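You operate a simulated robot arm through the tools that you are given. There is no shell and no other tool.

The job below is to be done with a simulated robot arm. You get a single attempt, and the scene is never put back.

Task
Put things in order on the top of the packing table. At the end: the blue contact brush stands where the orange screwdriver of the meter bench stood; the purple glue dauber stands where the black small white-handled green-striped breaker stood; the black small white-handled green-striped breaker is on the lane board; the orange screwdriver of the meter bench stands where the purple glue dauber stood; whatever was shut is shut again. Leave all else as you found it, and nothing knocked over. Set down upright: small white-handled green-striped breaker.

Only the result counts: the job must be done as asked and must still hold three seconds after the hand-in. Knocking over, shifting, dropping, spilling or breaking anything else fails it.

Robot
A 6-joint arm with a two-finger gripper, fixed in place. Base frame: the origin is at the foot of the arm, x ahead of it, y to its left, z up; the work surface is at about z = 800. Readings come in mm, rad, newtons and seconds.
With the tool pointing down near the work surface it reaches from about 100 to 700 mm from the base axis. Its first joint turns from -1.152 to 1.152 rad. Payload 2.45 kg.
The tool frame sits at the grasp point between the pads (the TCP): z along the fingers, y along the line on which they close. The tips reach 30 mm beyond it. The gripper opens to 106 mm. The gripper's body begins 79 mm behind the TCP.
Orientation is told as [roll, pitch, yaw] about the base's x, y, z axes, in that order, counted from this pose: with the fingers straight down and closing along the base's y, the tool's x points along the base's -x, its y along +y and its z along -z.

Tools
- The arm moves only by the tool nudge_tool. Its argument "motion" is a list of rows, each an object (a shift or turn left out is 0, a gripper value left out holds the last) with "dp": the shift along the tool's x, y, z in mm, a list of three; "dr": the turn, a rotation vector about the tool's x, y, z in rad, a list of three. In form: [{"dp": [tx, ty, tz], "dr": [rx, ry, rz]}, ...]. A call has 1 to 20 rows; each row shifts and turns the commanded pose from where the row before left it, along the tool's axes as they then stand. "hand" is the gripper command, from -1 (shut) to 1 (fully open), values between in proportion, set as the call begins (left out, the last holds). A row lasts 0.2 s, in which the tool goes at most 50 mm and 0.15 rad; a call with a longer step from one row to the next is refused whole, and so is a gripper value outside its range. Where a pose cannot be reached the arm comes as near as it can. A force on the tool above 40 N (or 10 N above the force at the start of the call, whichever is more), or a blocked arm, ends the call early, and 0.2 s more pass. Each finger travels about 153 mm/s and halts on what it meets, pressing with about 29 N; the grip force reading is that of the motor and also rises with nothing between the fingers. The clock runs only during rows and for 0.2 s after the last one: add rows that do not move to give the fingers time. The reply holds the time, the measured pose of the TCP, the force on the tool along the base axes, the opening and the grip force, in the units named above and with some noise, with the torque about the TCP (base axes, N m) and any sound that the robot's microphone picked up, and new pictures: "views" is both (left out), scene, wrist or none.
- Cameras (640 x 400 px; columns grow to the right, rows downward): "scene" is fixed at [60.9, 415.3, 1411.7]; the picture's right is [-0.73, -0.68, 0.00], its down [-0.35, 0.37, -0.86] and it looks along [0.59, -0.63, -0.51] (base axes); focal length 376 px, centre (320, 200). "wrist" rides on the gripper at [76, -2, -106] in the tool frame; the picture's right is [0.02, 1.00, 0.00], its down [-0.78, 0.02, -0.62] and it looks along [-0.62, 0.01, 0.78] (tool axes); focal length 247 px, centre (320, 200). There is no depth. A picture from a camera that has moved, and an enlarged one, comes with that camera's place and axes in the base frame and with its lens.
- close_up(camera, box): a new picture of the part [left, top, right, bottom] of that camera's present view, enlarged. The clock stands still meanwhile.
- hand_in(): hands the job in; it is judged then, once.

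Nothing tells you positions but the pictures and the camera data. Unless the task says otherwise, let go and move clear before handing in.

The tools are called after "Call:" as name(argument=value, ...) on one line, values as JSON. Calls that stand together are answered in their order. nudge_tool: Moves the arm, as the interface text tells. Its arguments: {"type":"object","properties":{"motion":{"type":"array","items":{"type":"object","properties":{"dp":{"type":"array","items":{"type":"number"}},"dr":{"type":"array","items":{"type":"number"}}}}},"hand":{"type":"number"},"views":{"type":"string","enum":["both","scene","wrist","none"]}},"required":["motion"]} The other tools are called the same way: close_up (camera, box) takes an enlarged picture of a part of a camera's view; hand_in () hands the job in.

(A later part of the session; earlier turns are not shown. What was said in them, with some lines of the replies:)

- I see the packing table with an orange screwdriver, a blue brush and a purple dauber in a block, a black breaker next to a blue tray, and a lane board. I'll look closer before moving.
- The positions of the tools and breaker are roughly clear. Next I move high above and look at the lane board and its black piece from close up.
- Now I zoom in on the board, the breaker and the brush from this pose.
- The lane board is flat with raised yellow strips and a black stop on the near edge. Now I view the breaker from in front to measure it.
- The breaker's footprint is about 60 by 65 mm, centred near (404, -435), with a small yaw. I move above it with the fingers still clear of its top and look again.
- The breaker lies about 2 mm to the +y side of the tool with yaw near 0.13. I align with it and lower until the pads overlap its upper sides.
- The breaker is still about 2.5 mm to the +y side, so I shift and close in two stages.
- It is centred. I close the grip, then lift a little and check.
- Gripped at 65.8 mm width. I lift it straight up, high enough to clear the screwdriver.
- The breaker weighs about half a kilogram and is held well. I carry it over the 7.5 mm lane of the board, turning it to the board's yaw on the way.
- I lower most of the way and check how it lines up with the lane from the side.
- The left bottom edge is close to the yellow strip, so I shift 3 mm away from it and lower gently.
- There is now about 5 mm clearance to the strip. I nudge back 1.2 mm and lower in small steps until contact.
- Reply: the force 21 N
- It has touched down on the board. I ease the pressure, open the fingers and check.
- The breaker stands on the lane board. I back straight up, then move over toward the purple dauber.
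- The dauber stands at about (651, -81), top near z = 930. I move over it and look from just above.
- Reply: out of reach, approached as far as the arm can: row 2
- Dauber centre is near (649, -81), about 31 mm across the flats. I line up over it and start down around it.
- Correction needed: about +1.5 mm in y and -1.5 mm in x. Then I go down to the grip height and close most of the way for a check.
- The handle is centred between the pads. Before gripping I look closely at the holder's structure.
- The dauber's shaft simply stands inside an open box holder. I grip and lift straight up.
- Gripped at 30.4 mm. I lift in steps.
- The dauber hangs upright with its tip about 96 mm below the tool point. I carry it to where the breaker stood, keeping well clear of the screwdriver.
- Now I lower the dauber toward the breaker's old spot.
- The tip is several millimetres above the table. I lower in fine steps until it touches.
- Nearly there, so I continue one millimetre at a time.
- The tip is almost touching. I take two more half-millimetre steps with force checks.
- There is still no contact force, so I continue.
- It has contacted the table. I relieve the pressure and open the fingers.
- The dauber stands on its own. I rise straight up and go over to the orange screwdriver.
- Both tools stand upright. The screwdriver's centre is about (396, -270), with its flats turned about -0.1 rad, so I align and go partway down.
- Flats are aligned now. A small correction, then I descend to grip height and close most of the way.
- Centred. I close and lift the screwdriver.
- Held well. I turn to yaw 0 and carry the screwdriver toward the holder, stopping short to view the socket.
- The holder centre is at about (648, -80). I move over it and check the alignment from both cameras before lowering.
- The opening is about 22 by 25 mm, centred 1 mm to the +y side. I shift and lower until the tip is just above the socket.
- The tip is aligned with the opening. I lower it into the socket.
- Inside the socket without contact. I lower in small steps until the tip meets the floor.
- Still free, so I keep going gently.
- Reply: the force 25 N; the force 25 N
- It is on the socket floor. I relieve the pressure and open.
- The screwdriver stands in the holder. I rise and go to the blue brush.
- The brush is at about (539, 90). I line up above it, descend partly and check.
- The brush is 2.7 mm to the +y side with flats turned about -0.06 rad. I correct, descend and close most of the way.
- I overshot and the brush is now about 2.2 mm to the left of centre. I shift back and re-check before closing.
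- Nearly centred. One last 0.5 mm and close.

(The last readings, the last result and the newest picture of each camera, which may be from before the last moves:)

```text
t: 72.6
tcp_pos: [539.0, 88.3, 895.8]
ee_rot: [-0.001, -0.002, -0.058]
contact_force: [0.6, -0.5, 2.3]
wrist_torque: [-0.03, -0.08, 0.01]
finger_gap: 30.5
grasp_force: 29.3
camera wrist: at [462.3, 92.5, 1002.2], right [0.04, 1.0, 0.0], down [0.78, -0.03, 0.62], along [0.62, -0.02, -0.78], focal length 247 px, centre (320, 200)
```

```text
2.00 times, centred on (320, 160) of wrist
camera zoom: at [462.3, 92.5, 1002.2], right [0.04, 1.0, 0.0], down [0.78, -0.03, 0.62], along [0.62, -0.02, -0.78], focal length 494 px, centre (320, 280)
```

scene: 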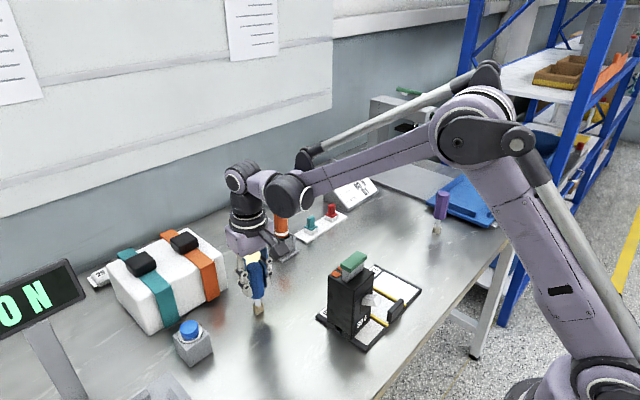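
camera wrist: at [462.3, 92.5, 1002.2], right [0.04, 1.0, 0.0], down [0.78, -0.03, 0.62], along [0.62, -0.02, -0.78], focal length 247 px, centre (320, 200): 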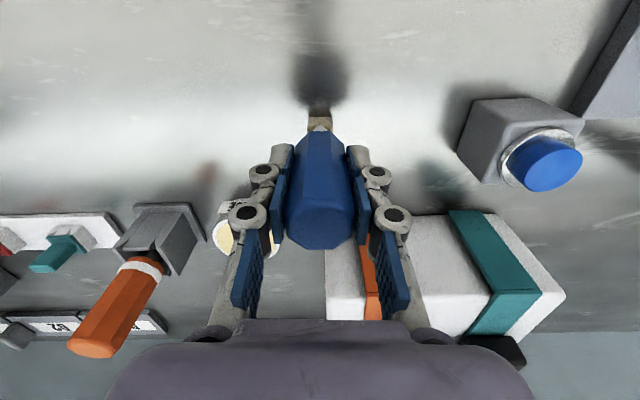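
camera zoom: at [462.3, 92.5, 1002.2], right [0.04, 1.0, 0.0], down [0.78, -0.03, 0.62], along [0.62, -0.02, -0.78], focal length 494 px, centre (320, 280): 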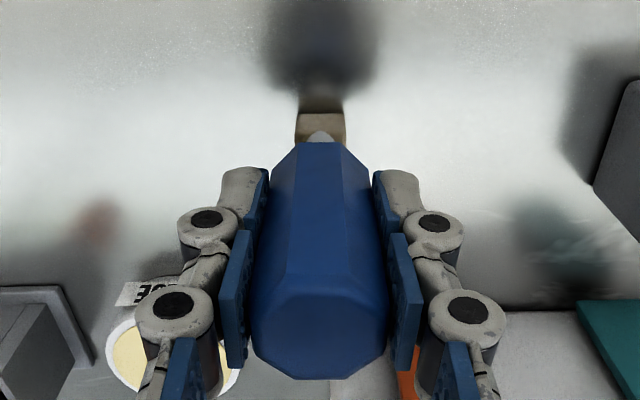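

The brush is gripped upright. I lift and carry it to the screwdriver's old spot at about (398, -270).

Call:
nudge_tool(motion=[{"dp": [0, 0, -5]}, {"dp": [0, 0, -25]}, {"dp": [0, 0, -40]}, {"dp": [0, 0, -40]}, {"dp": [13.18, -40.83, 0]}, {"dp": [13.18, -40.83, 0]}, {"dp": [13.18, -40.83, 0]}, {"dp": [13.18, -40.83, 0]}, {"dp": [13.18, -40.83, 0]}, {"dp": [13.18, -40.83, 0]}, {"dp": [13.18, -40.83, 0]}, {"dp": [13.18, -40.83, 0]}, {"dp": [13.16, -40.86, 0]}, {}, {}])

Call:
close_up(camera="scene", box=[370, 130, 470, 280])

Call:
close_up(camera="scene", box=[240, 190, 340, 270])

```text
t: 75.8
tcp_pos: [398.5, -272.6, 1005.0]
ee_rot: [0.0, 0.001, -0.058]
contact_force: [0.3, 0.0, -1.1]
wrist_torque: [0.02, -0.04, 0.01]
finger_gap: 30.4
grasp_force: 28.9
camera wrist: at [323.1, -268.7, 1112.3], right [0.04, 1.0, 0.0], down [0.78, -0.03, 0.62], along [0.62, -0.02, -0.78], focal length 247 px, centre (320, 200)
```

scene: 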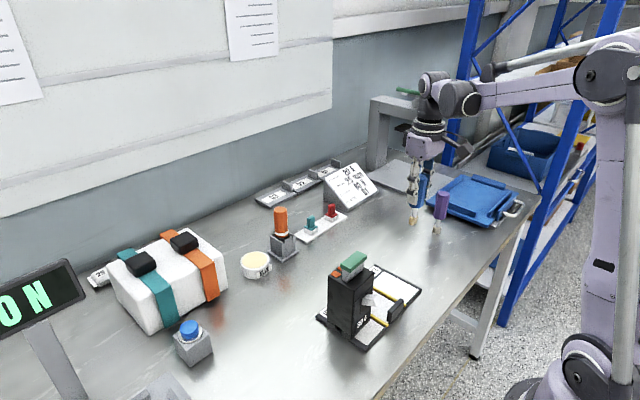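
wrist: 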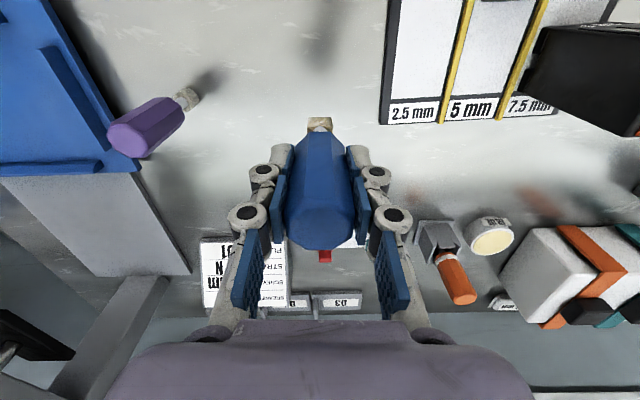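

```text
2.67 times, centred on (420, 205) of scene
camera zoom: at [60.9, 415.3, 1411.7], right [-0.73, -0.68, 0.0], down [-0.35, 0.37, -0.86], along [0.59, -0.63, -0.51], focal length 1002 px, centre (53, 187)
```

zoom: 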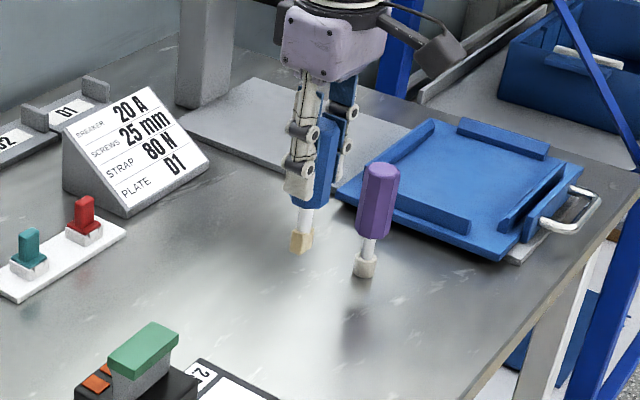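

```text
5.00 times, centred on (290, 230) of scene
camera zoom: at [60.9, 415.3, 1411.7], right [-0.73, -0.68, 0.0], down [-0.35, 0.37, -0.86], along [0.59, -0.63, -0.51], focal length 1879 px, centre (470, 50)
```

zoom: 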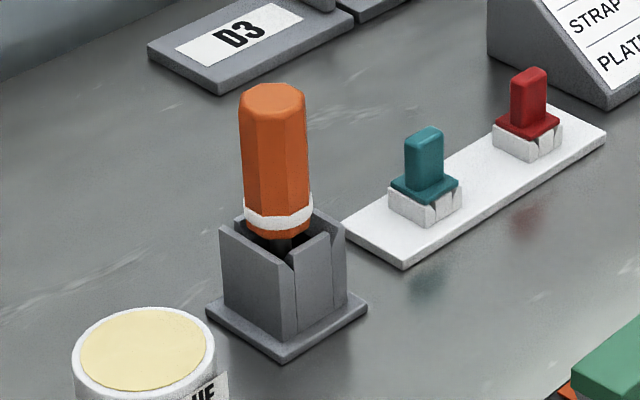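

Everything else stands fine. I lower the brush to just above the table.

Call:
nudge_tool(motion=[{"dp": [0, 1.2, 30]}, {"dp": [0, 0, 30]}, {"dp": [0, 0, 25]}, {"dp": [0, 0, 18]}, {}])

Call:
close_up(camera="scene", box=[380, 190, 450, 270])

```text
t: 77.0
tcp_pos: [398.9, -269.7, 902.4]
ee_rot: [-0.001, 0.001, -0.059]
contact_force: [-0.9, 0.2, -1.1]
wrist_torque: [0.0, 0.0, 0.0]
finger_gap: 30.6
grasp_force: 28.8
camera wrist: at [322.6, -266.9, 1009.5], right [0.04, 1.0, 0.0], down [0.78, -0.03, 0.62], along [0.62, -0.02, -0.78], focal length 247 px, centre (320, 200)
```

scene: 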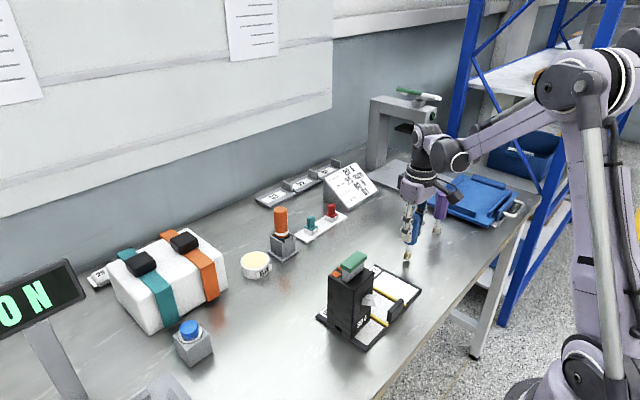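
wrist: 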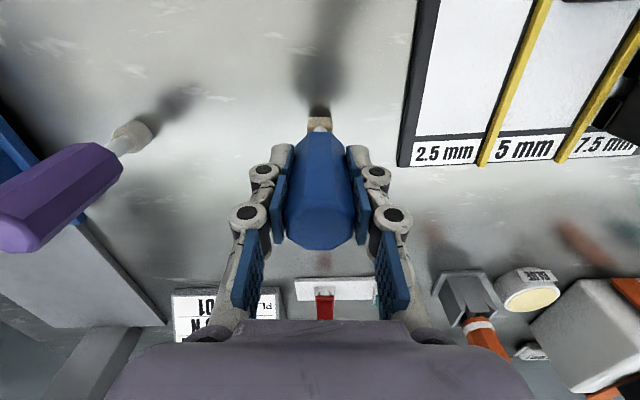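

```text
5.00 times, centred on (415, 230) of scene
camera zoom: at [60.9, 415.3, 1411.7], right [-0.73, -0.68, 0.0], down [-0.35, 0.37, -0.86], along [0.59, -0.63, -0.51], focal length 1879 px, centre (-155, 50)
```

zoom: 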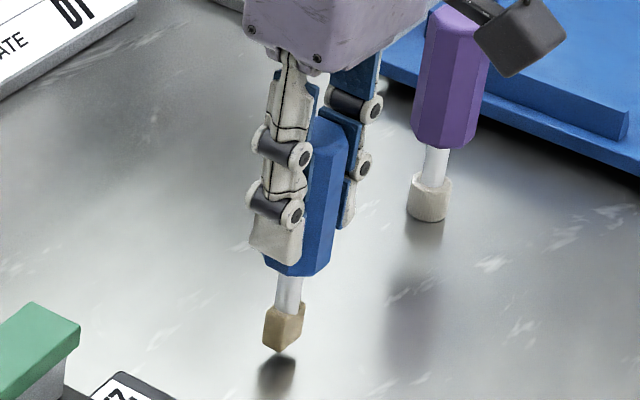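

The tip is right over the screwdriver's original spot in the picture. I lower in fine steps to contact.

Call:
nudge_tool(motion=[{"dp": [0, 0, 2]}, {"dp": [0, 0, 2]}, {}], views="none")

Call:
nudge_tool(motion=[{"dp": [0, 0, 0.7]}, {}], views="none")

Call:
nudge_tool(motion=[{"dp": [0, 0, 0.7]}, {}], views="none")

Call:
nudge_tool(motion=[{"dp": [0, 0, 0.6]}, {}], views="none")

```text
t: 77.8
tcp_pos: [399.5, -268.9, 899.6]
ee_rot: [-0.001, 0.0, -0.059]
contact_force: [0.3, 0.0, -0.4]
wrist_torque: [0.0, 0.03, 0.01]
finger_gap: 30.3
grasp_force: 29.1
```

```text
t: 78.4
tcp_pos: [398.5, -269.1, 898.1]
ee_rot: [0.0, -0.001, -0.059]
contact_force: [0.8, -0.5, -1.2]
wrist_torque: [-0.01, 0.0, 0.04]
finger_gap: 30.3
grasp_force: 29.6
```

```text
t: 79.0
tcp_pos: [398.8, -269.2, 898.3]
ee_rot: [0.0, 0.001, -0.059]
contact_force: [0.2, -0.3, -0.9]
wrist_torque: [-0.03, 0.0, 0.02]
finger_gap: 30.6
grasp_force: 28.2
```

```text
t: 79.6
tcp_pos: [398.7, -268.5, 896.5]
ee_rot: [0.0, -0.001, -0.059]
contact_force: [-0.2, -0.1, -1.2]
wrist_torque: [0.0, -0.02, -0.02]
finger_gap: 30.4
grasp_force: 29.2
```

Call:
nudge_tool(motion=[{"dp": [0, 0, 0.5]}, {}], views="none")

Call:
nudge_tool(motion=[{"dp": [0, 0, 0.5]}, {}], views="none")

Call:
close_up(camera="scene", box=[390, 230, 425, 270])

```text
t: 80.2
tcp_pos: [397.8, -267.3, 896.4]
ee_rot: [0.0, 0.0, -0.06]
contact_force: [0.2, 0.5, -0.1]
wrist_torque: [0.01, -0.02, -0.01]
finger_gap: 30.6
grasp_force: 29.1
```

```text
t: 80.8
tcp_pos: [398.3, -268.5, 894.8]
ee_rot: [0.0, 0.0, -0.06]
contact_force: [0.0, -0.3, -0.1]
wrist_torque: [0.0, 0.03, -0.03]
finger_gap: 30.3
grasp_force: 29.5
```

```text
10.00 times, centred on (408, 250) of scene
camera zoom: at [60.8, 415.3, 1411.7], right [-0.73, -0.68, 0.0], down [-0.35, 0.37, -0.86], along [0.59, -0.63, -0.51], focal length 3758 px, centre (-555, -300)
```

zoom: 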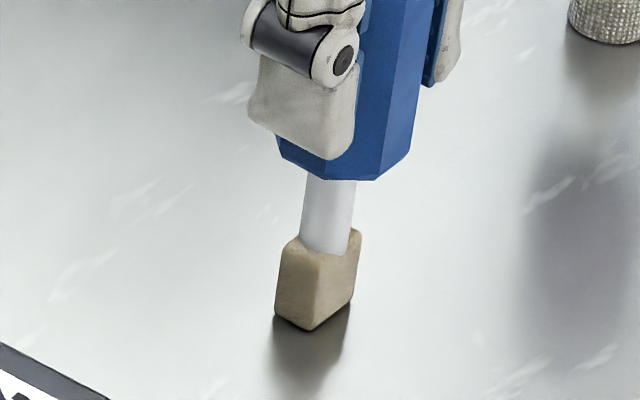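

Call:
nudge_tool(motion=[{"dp": [0, 0, 0.5]}, {}], views="none")

Call:
nudge_tool(motion=[{"dp": [0, 0, 0.4]}, {}], views="none")

```text
t: 81.4
tcp_pos: [397.7, -268.4, 896.0]
ee_rot: [0.001, -0.004, -0.059]
contact_force: [-0.7, 0.6, 18.9]
wrist_torque: [0.03, -0.05, 0.0]
finger_gap: 30.5
grasp_force: 29.3
```

```text
t: 82.0
tcp_pos: [397.8, -267.9, 895.6]
ee_rot: [-0.001, -0.002, -0.062]
contact_force: [2.4, 0.2, 24.4]
wrist_torque: [-0.01, -0.24, 0.01]
finger_gap: 30.6
grasp_force: 28.4
```

The brush touches the table. I relieve the pressure and open.

Call:
nudge_tool(motion=[{"dp": [0, 0, -0.8]}, {}, {}], views="none")

Call:
nudge_tool(motion=[{}, {}, {}], hand=0.0)

Call:
close_up(camera="wrist", box=[220, 60, 420, 260])

Call:
close_up(camera="scene", box=[380, 180, 450, 270])

```text
t: 82.8
tcp_pos: [397.5, -269.1, 895.8]
ee_rot: [0.001, 0.0, -0.059]
contact_force: [0.3, 1.1, 12.2]
wrist_torque: [0.04, -0.06, -0.01]
finger_gap: 30.4
grasp_force: 29.0
```

```text
t: 83.6
tcp_pos: [397.1, -268.9, 895.7]
ee_rot: [0.0, 0.0, -0.06]
contact_force: [0.4, -1.0, 0.0]
wrist_torque: [0.0, 0.03, 0.0]
finger_gap: 52.9
grasp_force: 0.0
camera wrist: at [322.2, -265.9, 1001.9], right [0.04, 1.0, 0.0], down [0.78, -0.03, 0.62], along [0.62, -0.02, -0.78], focal length 247 px, centre (320, 200)
```

scene: 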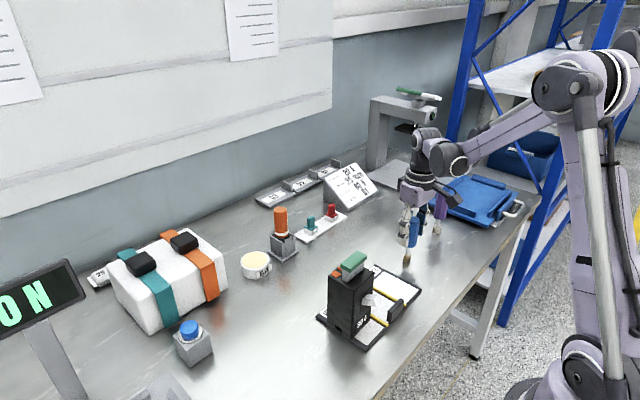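
wrist: 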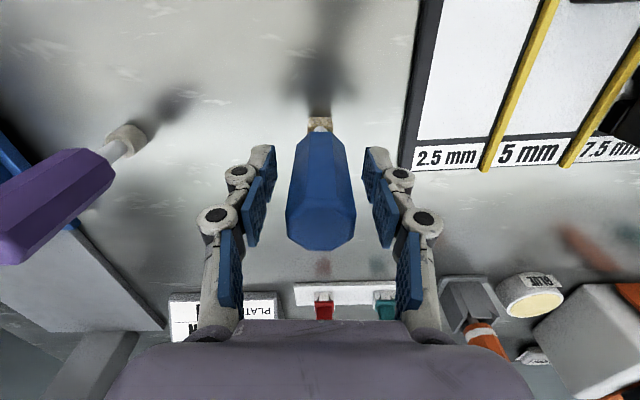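

```text
2.00 times, centred on (320, 160) of wrist
camera zoom: at [322.2, -265.9, 1001.9], right [0.04, 1.0, 0.0], down [0.78, -0.03, 0.62], along [0.62, -0.02, -0.78], focal length 494 px, centre (320, 280)
```

zoom: 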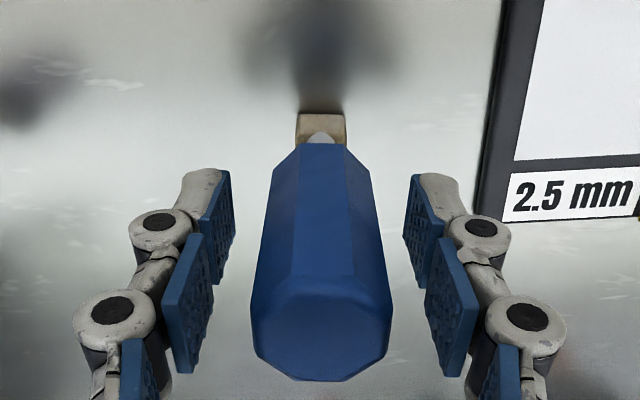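

```text
4.44 times, centred on (415, 225) of scene
camera zoom: at [60.9, 415.3, 1411.7], right [-0.73, -0.68, 0.0], down [-0.35, 0.37, -0.86], along [0.59, -0.63, -0.51], focal length 1670 px, centre (-102, 89)
```

zoom: 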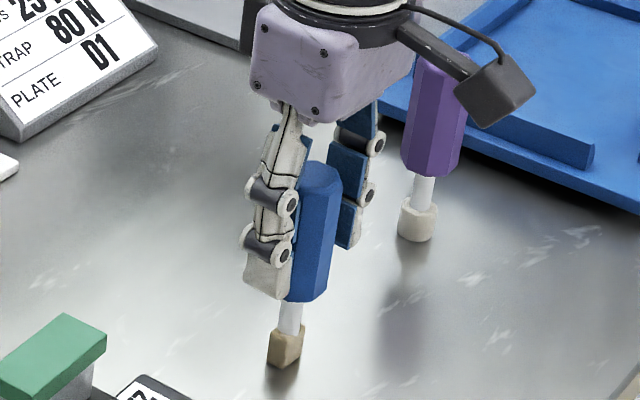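

The brush stands. I rise straight up, back away and check the whole table.

Call:
nudge_tool(motion=[{"dp": [0, 0, -10]}, {"dp": [0, 0, -30]}, {"dp": [0, 0, -35]}, {"dp": [0, 0, -40]}, {"dp": [0, 0, -40]}, {"dp": [0, 0, -40]}, {"dp": [40, 0, 0]}, {"dp": [40, 0, 0]}, {"dp": [30, 0, 0]}, {}, {}], hand=0.3)

Call:
close_up(camera="scene", box=[300, 160, 540, 360])

Call:
close_up(camera="scene", box=[70, 180, 350, 400])

Call:
close_up(camera="wrist", box=[60, 0, 640, 300])

```text
t: 86.0
tcp_pos: [286.4, -262.2, 1091.0]
ee_rot: [0.001, 0.0, -0.06]
contact_force: [0.2, 0.2, -0.3]
wrist_torque: [-0.02, 0.01, -0.01]
finger_gap: 68.8
grasp_force: 0.1
camera wrist: at [210.3, -259.4, 1197.9], right [0.04, 1.0, 0.0], down [0.78, -0.03, 0.62], along [0.62, -0.02, -0.78], focal length 247 px, centre (320, 200)
```

scene: 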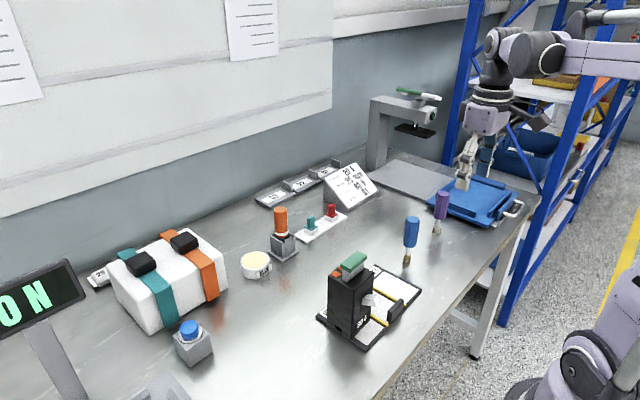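
wrist: 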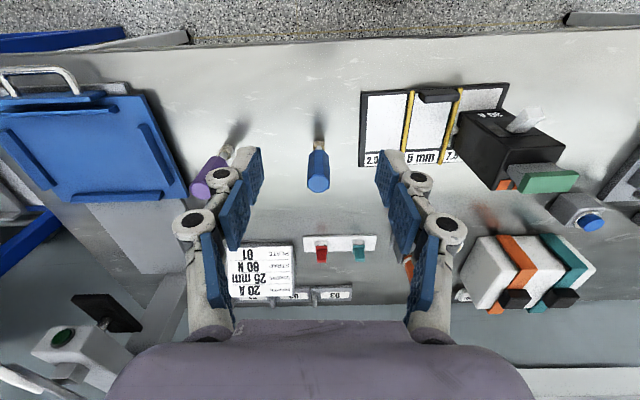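

```text
2.00 times, centred on (420, 260) of scene
camera zoom: at [60.8, 415.3, 1411.7], right [-0.73, -0.68, 0.0], down [-0.35, 0.37, -0.86], along [0.59, -0.63, -0.51], focal length 752 px, centre (120, 80)
```

zoom: 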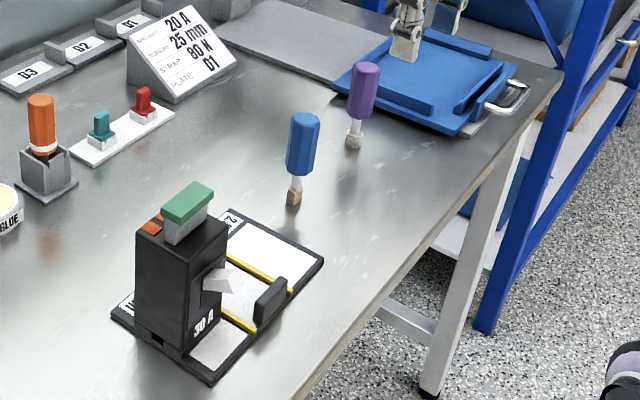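

```text
1.82 times, centred on (210, 290) of scene
camera zoom: at [60.8, 415.3, 1411.7], right [-0.73, -0.68, 0.0], down [-0.35, 0.37, -0.86], along [0.59, -0.63, -0.51], focal length 683 px, centre (520, 36)
```

zoom: 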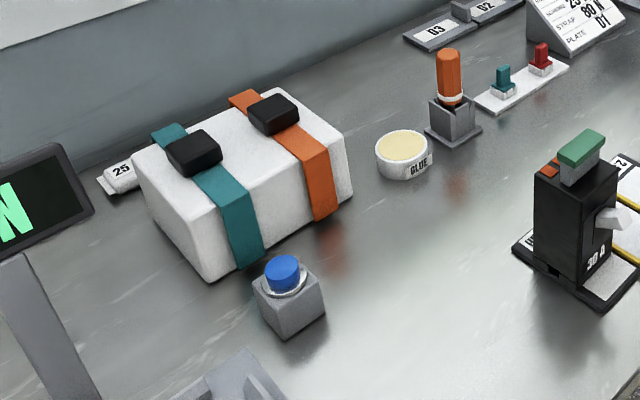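

```text
1.10 times, centred on (350, 150) of wrist
camera zoom: at [210.3, -259.4, 1197.9], right [0.04, 1.0, 0.0], down [0.78, -0.03, 0.62], along [0.62, -0.02, -0.78], focal length 272 px, centre (287, 255)
```

zoom: 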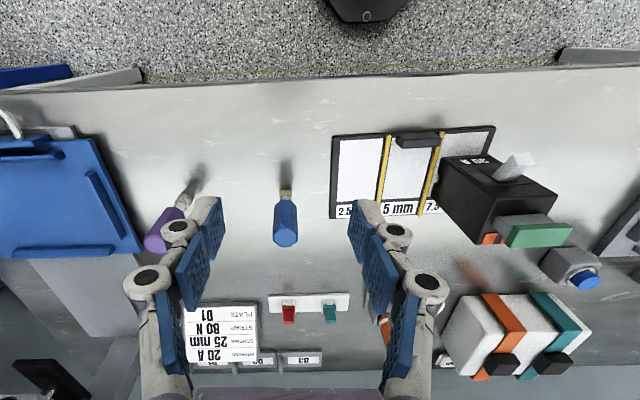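

All four items stand where asked: the breaker is upright on the lane board, the dauber at the breaker's old spot, the screwdriver in the dauber's holder and the brush at the screwdriver's old spot. I opened nothing and shifted nothing else, and the arm is clear, so I hand in.

Call:
hand_in()

```text
The job is handed in.
```

The job is handed in, and the last pictures showed everything in place with nothing knocked over. I haven't seen the judge's result.

- **Breaker:** it stands upright in the 7.5 mm lane of the lane board. It is clear of the yellow strip, and its outer edge overhangs the board by about 2 mm.
- **Purple glue dauber:** it stands where the breaker stood, about (404, -430).
- **Orange screwdriver:** it stands in the holder the dauber came from, about (648, -80).
- **Blue contact brush:** it stands where the screwdriver stood, about (398, -269).

I opened nothing, so there was nothing to shut again. The gripper is empty and clear of the table.
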